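You operate a simulated robot arm through the tools that you are given. There is no shell and no other tool. Be economical: measure what you need, move in short steps, check, and stop when the job is done.

Carry out the task below with a simulated robot arm. There is one attempt and no reset: what you move stays moved.

TASK
Take the small yellow brush on the free end of the long table and put it away on the top of the teal side bench.

It is judged by the outcome, as a careful person would: the job done as asked, and still so three seconds after it is handed in. It fails if anything else is knocked over, pushed out of place, dropped, spilled or broken.

THE ROBOT
A 6-joint arm with a two-finger parallel gripper, fixed in place. Base frame: the origin is at the foot of the arm, x ahead of it, y to its left, z up. Lengths are in mm, angles in rad, forces in N, time in s.
With the tool pointing down near the work surface it reaches from about 240 to 640 mm from the base axis. Its first joint turns from -1.152 to 1.152 rad. Payload 2.7 kg.
Tool frame: the origin (TCP) lies between the finger pads and is the grasp point; the fingertips stand 23 mm ahead of it; z points along the fingers, y is the line along which they close. The gripper opens to 94 mm. The fingers are 38 mm wide and 10 mm thick; the gripper's body (54 by 96 mm) begins 39 mm behind the TCP.
Orientation is that of the tool frame in the base frame, as a unit quaternion [w, x, y, z]. With the fingers straight down and closing along the base's y, the tool's x points along the base's -x, its y along +y and its z along -z.

THE INTERFACE
- The arm moves only by the tool move_arm. Its argument "moves" is a list of rows, each a list of 5 numbers: the opening, from 0 (shut) to 1 (fully open), then the shift along the base's x, y, z in mm, then the turn about the base's z in rad. In form: [[gripper, tx, ty, tz, spin], ...]. A call has 1 to 8 rows; each row shifts and turns the commanded pose from where the row before left it. A row lasts 0.2 s, in which the tool goes at most 50 mm and 0.15 rad; a call with a longer step from one row to the next is refused whole, and so is a gripper value outside its range. A pose out of reach is approached as far as the arm can. The call stops where the force on the tool passes 40 N (or 10 N more than at its start, if that is more) or the arm is blocked; 0.2 s more then pass. The fingers move at their own pace (about 45 mm/s each) and stop on an object; they squeeze with about 35 N. The grip force told is the motor's: it shows also when the fingers shut on nothing. Time passes only in rows, and 0.2 s behind the last, so rows that do not move let the fingers close. It gives the time, the measured TCP pose, the force on the tool (base axes), the opening and the grip force at its end, in the units of the frame above (readings bear some noise).
- Cameras (640 x 400 px; columns grow to the right, rows downward): "scene" is fixed at [87.1, -429.7, 1422.6]; the picture's right is [0.69, -0.72, 0.00], its down [-0.33, -0.32, -0.89] and it looks along [0.64, 0.62, -0.46] (base axes); focal length 343 px, centre (320, 200). "wrist" rides on the gripper at [-39, 0, -44] in the tool frame; the picture's right is [0.00, -1.00, 0.00], its down [0.97, 0.00, -0.24] and it looks along [0.24, 0.00, 0.97] (tool axes); focal length 218 px, centre (320, 200).
- snapshot(camera): a new picture of that camera. No time passes.
- pixel_to_xyz(camera, pixels): for up to 12 pixels [column, row] of the newest picture of that camera ("zoom" is the newest enlarged one), the place [x, y, z] in the base frame of the surface seen there, good to about 2 mm, but the place of the scene camera against the robot may be out by one fixed shift of up to 12 mm in any direction. No time passes.
- zoom(camera, box): a new picture of the part [left, top, right, bottom] of that camera's present view, enlarged. No time passes.
- close_job(): hands the job in; it is judged then, once.

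Work in short steps. Measure before you move; look again where a grasp or a placing could have gone wrong, and mend it. You have 60 turns and 22 pictures in all, the two below and enlarged ones among them. Open the gripper and draw the arm clear of the work before you hand the job in, unless the task says otherwise; then end with one line.

The tools are called after "Call:" as name(argument=value, ...) on one line, values as JSON. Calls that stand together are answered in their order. move_arm: Moves the arm, as the interface text tells. Its arguments: {"type":"object","properties":{"moves":{"type":"array","items":{"type":"array","items":{"type":"number"}}}},"required":["moves"]} The other tools are called the same way: snapshot (camera) takes a picture; pixel_to_xyz (camera, pixels) gives the place of the surface under pixels of a picture; zoom (camera, box) takes an enlarged picture of a part of a camera's view; close_job () hands the job in.

At the start:

```text
t: 0.0
position: [390.8, 18.7, 1053.8]
ee_rot: [0.0, 0.0, 1.0, 0.0]
contact_force: [0.2, -0.5, 0.6]
grip_width: 93.9
finger_force: 0.1
```

scene: 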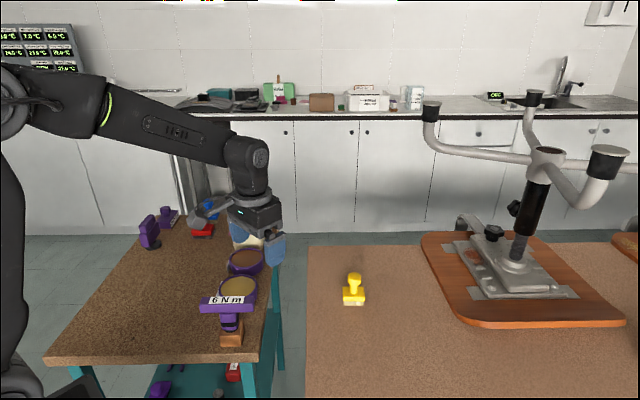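
wrist: 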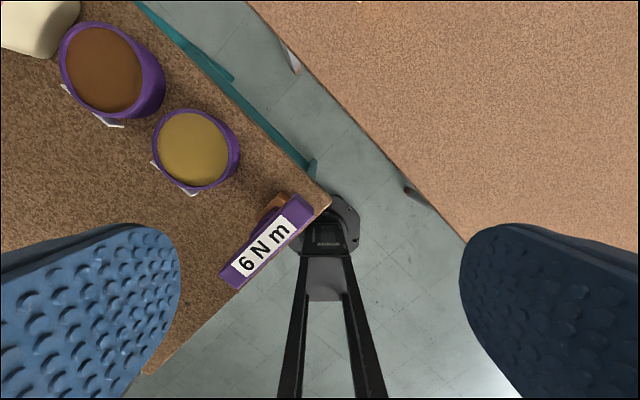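

The yellow brush stands at about (354,290) in the scene picture, and the teal bench top is at left (150–270, 215–360). I'll enlarge both areas and measure.

Call:
zoom(camera="scene", box=[314, 255, 394, 315])

Call:
pixel_to_xyz(camera="scene", pixels=[[354, 276], [354, 298], [343, 302], [364, 303], [330, 300], [380, 300], [150, 300], [180, 330], [200, 280], [120, 320], [268, 330], [310, 300]])

Call:
zoom(camera="scene", box=[40, 190, 300, 370])

```text
6.67 times, centred on (354, 285) of scene
```

zoom: 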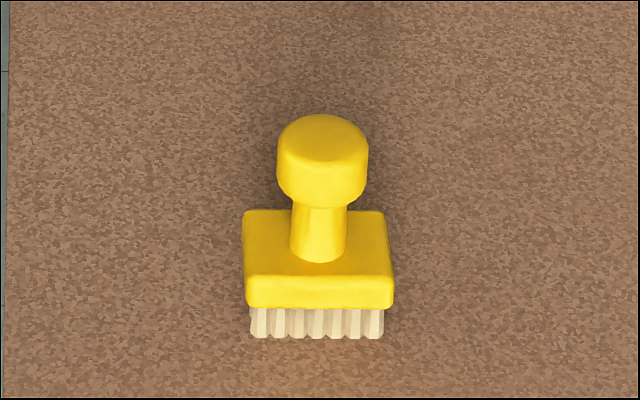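

```text
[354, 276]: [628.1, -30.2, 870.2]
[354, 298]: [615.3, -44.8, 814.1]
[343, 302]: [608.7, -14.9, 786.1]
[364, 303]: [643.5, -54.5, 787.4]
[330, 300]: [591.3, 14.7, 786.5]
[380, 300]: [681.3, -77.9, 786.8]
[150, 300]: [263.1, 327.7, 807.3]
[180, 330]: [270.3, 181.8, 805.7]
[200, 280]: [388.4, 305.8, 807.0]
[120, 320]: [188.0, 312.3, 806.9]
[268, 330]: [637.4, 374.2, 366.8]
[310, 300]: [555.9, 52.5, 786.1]
```

```text
2.22 times, centred on (170, 280) of scene
```

zoom: 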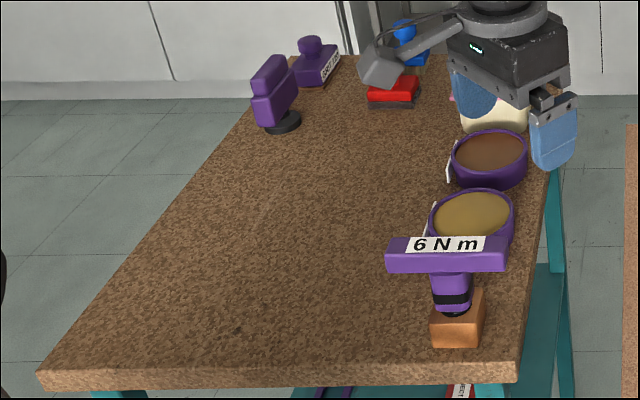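

The brush stands upright, with its knob near (628,-30,~870) and the table at about 786 in scene coordinates. The bench top reads about 807, with free space near (290,260). I'll approach high and check with the wrist camera.

Call:
move_arm(moves=[[1, 40, -11, -16, 0], [1, 40, -11, -16, 0], [1, 40, -11, -16, 0], [1, 40, -11, -16, 0], [1, 40, -11, -16, 0], [1, 0, 0, 0, 0]])

Call:
snapshot(camera="wrist")

```text
t: 1.4
position: [592.2, -38.5, 974.1]
ee_rot: [0.0, -0.001, 1.0, -0.001]
contact_force: [0.3, -0.1, 0.6]
grip_width: 94.0
finger_force: 0.1
```

```text
17 pictures are left
```

wrist: 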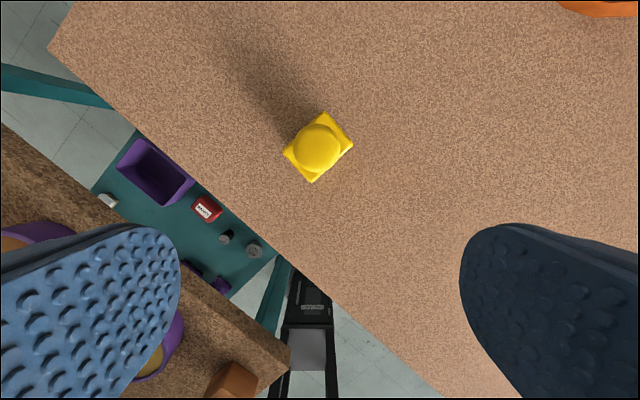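

Call:
pixel_to_xyz(camera="wrist", pixels=[[317, 147], [297, 147], [340, 147], [317, 126], [317, 169], [324, 113], [352, 143], [312, 181], [285, 155], [400, 150]])

```text
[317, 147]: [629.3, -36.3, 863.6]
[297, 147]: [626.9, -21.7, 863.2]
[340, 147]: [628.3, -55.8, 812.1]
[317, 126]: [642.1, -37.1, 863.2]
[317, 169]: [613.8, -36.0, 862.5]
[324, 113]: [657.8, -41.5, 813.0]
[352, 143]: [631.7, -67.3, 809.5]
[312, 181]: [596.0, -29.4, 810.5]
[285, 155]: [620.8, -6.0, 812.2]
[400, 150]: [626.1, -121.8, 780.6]
```

The wrist camera puts the knob centre at (628.5,-36.5) with its top at z 863, diameter about 31, and the plate top at 812. I'll move over it and lower to TCP z ≈ 850.

Call:
move_arm(moves=[[1, 36, 2, -10, 0], [1, 0, 0, -40, 0], [1, 0, 0, -40, 0], [1, 0, 0, -20, 0], [1, 0, 0, -14, 0], [1, 0, 0, 0, 0]])

Call:
snapshot(camera="wrist")

```text
t: 2.8
position: [625.7, -37.0, 848.3]
ee_rot: [0.0, 0.0, 1.0, 0.0]
contact_force: [-0.2, 0.1, 0.1]
grip_width: 93.9
finger_force: 0.0
```

```text
16 pictures are left
```

wrist: 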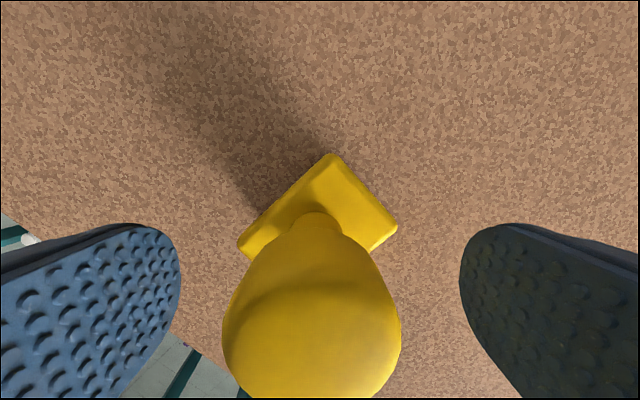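

The knob is centred between the pads, so I'll close on it.

Call:
move_arm(moves=[[0, 0, 0, 0, 0], [0, 0, 0, 0, 0], [0, 0, 0, 0, 0], [0, 0, 0, 0, 0], [0, 0, 0, 0, 0]])

Call:
pixel_to_xyz(camera="scene", pixels=[[150, 230], [165, 215], [203, 229], [218, 306], [228, 340], [245, 255], [238, 285], [240, 302], [180, 290], [165, 320], [245, 240], [255, 300]])

```text
t: 4.0
position: [625.8, -35.8, 848.5]
ee_rot: [0.0, 0.0, 1.0, 0.0]
contact_force: [0.5, 0.6, 0.0]
grip_width: 33.0
finger_force: 35.4
```

```text
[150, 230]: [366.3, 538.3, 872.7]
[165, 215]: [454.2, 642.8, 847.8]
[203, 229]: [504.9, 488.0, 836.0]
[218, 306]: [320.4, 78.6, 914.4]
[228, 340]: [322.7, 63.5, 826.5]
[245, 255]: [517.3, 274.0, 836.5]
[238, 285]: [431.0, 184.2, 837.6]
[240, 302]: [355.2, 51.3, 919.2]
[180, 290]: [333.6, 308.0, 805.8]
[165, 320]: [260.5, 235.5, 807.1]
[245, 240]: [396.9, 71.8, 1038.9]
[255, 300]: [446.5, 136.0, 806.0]
```

Gripped at 33.0 mm, 35 N. I'll lift and check.

Call:
move_arm(moves=[[0, 0, 0, 20, 0], [0, 0, 0, 40, 0], [0, -10, 0, 45, 0], [0, -20, 0, 45, 0], [0, -20, 0, 20, 0], [0, 0, 0, 0, 0]])

Call:
snapshot(camera="scene")

```text
t: 5.4
position: [575.2, -33.0, 1018.0]
ee_rot: [0.0, 0.0, 1.0, -0.001]
contact_force: [-0.2, -0.2, 0.1]
grip_width: 33.0
finger_force: 35.3
```

```text
15 pictures are left
```

scene: 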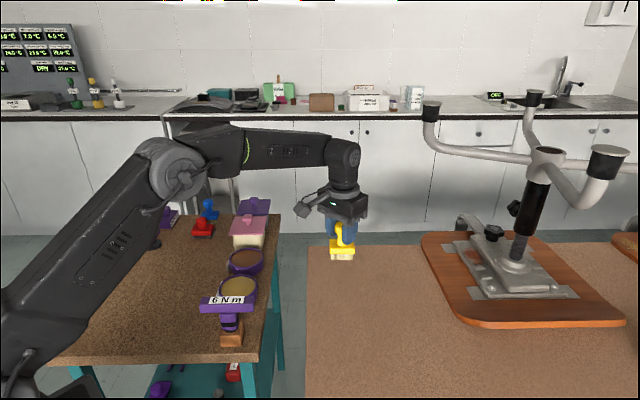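

The brush is held upright and clear. I'll carry it at z ≈ 1018 towards (300,270), which clears the 6 N m tool top (about 920).

Call:
move_arm(moves=[[0, -27, 30, 0, 0], [0, -27, 30, 0, 0], [0, -27, 30, 0, 0], [0, -27, 30, 0, 0], [0, -27, 30, 0, 0]])

Call:
move_arm(moves=[[0, -28, 31, 0, 0], [0, -28, 31, 0, 0], [0, -28, 31, 0, 0], [0, -28, 30, 0, 0], [0, -28, 30, 0, 0], [0, 0, 0, 0, 0]])

Call:
snapshot(camera="scene")

Call:
snapshot(camera="wrist")

```text
t: 6.6
position: [440.4, 118.1, 1017.4]
ee_rot: [-0.001, 0.0, 1.0, 0.0]
contact_force: [-0.4, -0.6, -0.3]
grip_width: 32.8
finger_force: 35.4
```

```text
t: 8.0
position: [303.4, 269.0, 1020.7]
ee_rot: [0.0, 0.0, 1.0, 0.0]
contact_force: [-0.2, -1.2, -0.8]
grip_width: 32.9
finger_force: 34.5
```

```text
14 pictures are left
```

scene: 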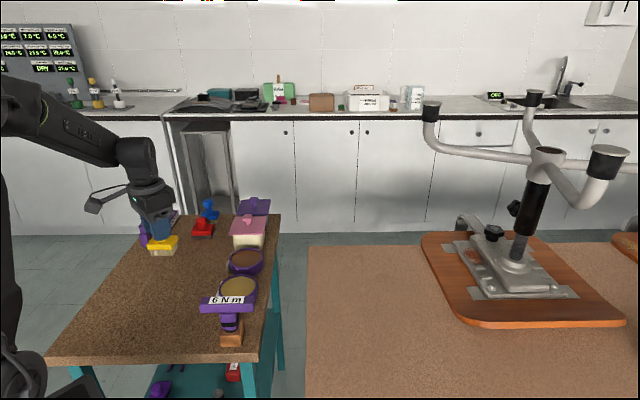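

```text
13 pictures are left
```

wrist: 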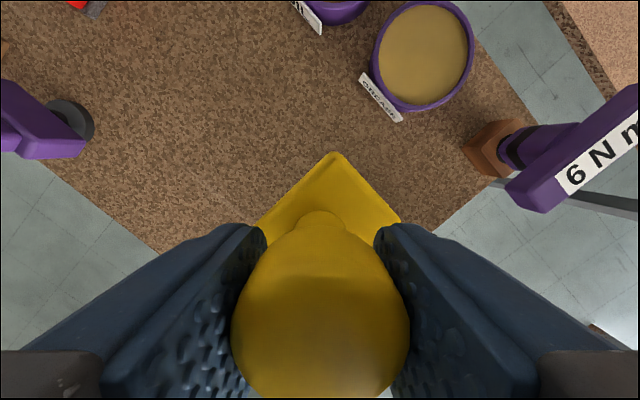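

The brush is over the bench. I'll measure the bench height and the neighbours in wrist coordinates.

Call:
pixel_to_xyz(camera="wrist", pixels=[[330, 140], [200, 190], [420, 190], [85, 120], [80, 150], [385, 100], [150, 245], [430, 225], [60, 180], [540, 210], [250, 205], [490, 170]])

Call:
pixel_to_xyz(camera="scene", pixels=[[172, 305], [60, 352], [90, 305], [120, 265], [150, 350], [220, 352]])

```text
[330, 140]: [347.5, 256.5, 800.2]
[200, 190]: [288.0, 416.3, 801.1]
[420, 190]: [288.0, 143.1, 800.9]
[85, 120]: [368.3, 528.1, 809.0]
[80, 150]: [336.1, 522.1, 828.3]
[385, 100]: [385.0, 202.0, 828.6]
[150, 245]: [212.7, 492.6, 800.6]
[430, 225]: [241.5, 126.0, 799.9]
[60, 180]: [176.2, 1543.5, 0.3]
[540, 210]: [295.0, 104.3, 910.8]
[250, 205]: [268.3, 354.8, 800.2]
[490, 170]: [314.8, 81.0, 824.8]
```

```text
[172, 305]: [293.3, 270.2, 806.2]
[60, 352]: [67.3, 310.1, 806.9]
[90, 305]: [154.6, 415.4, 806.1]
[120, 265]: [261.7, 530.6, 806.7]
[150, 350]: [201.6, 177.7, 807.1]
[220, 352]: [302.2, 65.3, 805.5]
```

The bench top is at 800.5 with nothing within 100 mm, and TCP release height is ≈ 869. I'll descend, slowing at the end.

Call:
move_arm(moves=[[0, 0, 0, -40, 0], [0, 0, 0, -40, 0], [0, 0, 0, -40, 0], [0, 0, 0, -18, 0], [0, 0, 0, -6, 0], [0, 0, 0, 0, 0]])

```text
t: 9.4
position: [300.7, 269.2, 874.5]
ee_rot: [0.0, 0.0, 1.0, 0.0]
contact_force: [0.4, 0.8, -0.4]
grip_width: 32.8
finger_force: 34.5
```

Call:
move_arm(moves=[[0, 0, 0, -2, 0], [0, 0, 0, -2, 0], [0, 0, 0, -1, 0], [0, 0, 0, 0, 0]])

Call:
zoom(camera="scene", box=[130, 240, 230, 320])

```text
t: 10.4
position: [302.2, 268.7, 870.6]
ee_rot: [0.0, 0.0, 1.0, 0.0]
contact_force: [-0.6, 0.6, -0.2]
grip_width: 32.6
finger_force: 34.7
```

```text
5.00 times, centred on (180, 280) of scene
```

zoom: 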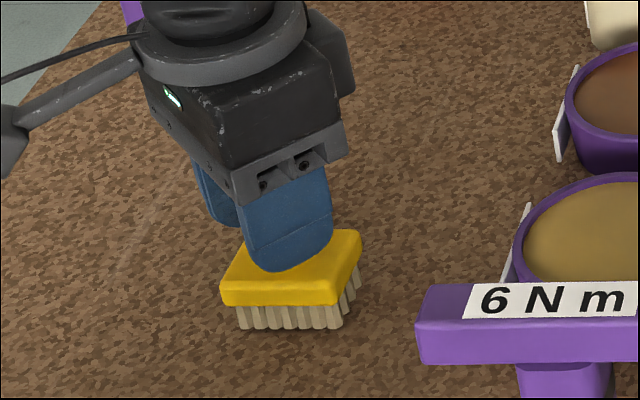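

No contact yet, with the brush just above the top. I'll lower in 1 mm steps.

Call:
move_arm(moves=[[0, 0, 0, -1, 0], [0, 0, 0, -1, 0], [0, 0, 0, 0, 0]])

```text
t: 11.2
position: [300.5, 269.4, 869.7]
ee_rot: [0.0, 0.001, 1.0, 0.0]
contact_force: [-0.1, 0.4, -1.0]
grip_width: 32.7
finger_force: 34.6
```

Call:
move_arm(moves=[[0, 0, 0, -1, 0], [0, 0, 0, 0, 0]])

```text
t: 11.8
position: [301.6, 269.5, 868.6]
ee_rot: [0.001, 0.0, 1.0, 0.0]
contact_force: [-5.7, 0.3, 11.6]
grip_width: 32.6
finger_force: 35.3
```

Contact (11.6 N upward). I'll open gradually to release.

Call:
move_arm(moves=[[0.45, 0, 0, 0, 0], [0.6, 0, 0, 0, 0], [1, 0, 0, 0, 0], [1, 0, 0, 0, 0], [1, 0, 0, 0, 0], [1, 0, 0, 0, 0]])

Call:
snapshot(camera="wrist")

```text
t: 13.2
position: [301.3, 269.1, 869.0]
ee_rot: [0.0, 0.0, 1.0, 0.001]
contact_force: [-0.2, 0.5, 0.1]
grip_width: 94.2
finger_force: 0.1
```

```text
11 pictures are left
```

wrist: 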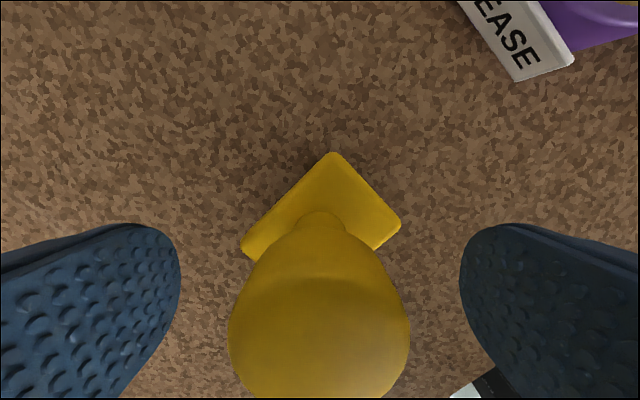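

The brush is released and upright between the open fingers. I'll withdraw straight up.

Call:
move_arm(moves=[[1, 0, 0, 25, 0], [1, 0, 0, 40, 0], [1, 0, 0, 45, 0], [1, 0, 0, 45, 0], [1, 0, 0, 30, 0], [1, 30, -30, 0, 0], [1, 30, -30, 0, 0], [1, 0, 0, 0, 0]])

Call:
snapshot(camera="scene")

```text
t: 15.0
position: [359.8, 205.9, 1054.7]
ee_rot: [0.0, -0.001, 1.0, 0.0]
contact_force: [-1.2, -0.3, -0.4]
grip_width: 93.8
finger_force: 0.1
```

```text
10 pictures are left
```

scene: 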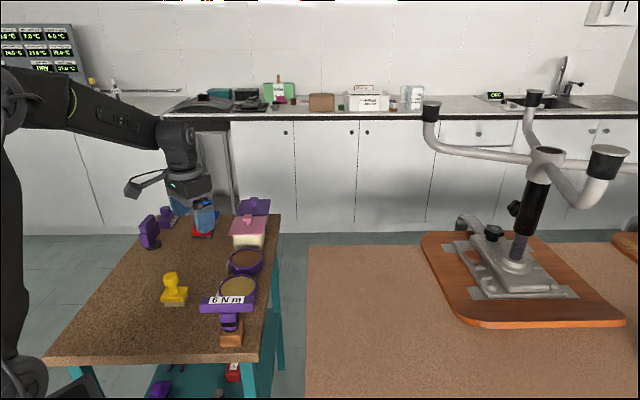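

The brush stands at about (174,290) on the bench, everything else is in place, and the arm is clear. I'm handing in.

Call:
close_job()

```text
The job is handed in.
```

The small yellow brush is standing upright on the top of the teal side bench. The last picture showed nothing else moved, and the gripper is open with the arm clear.
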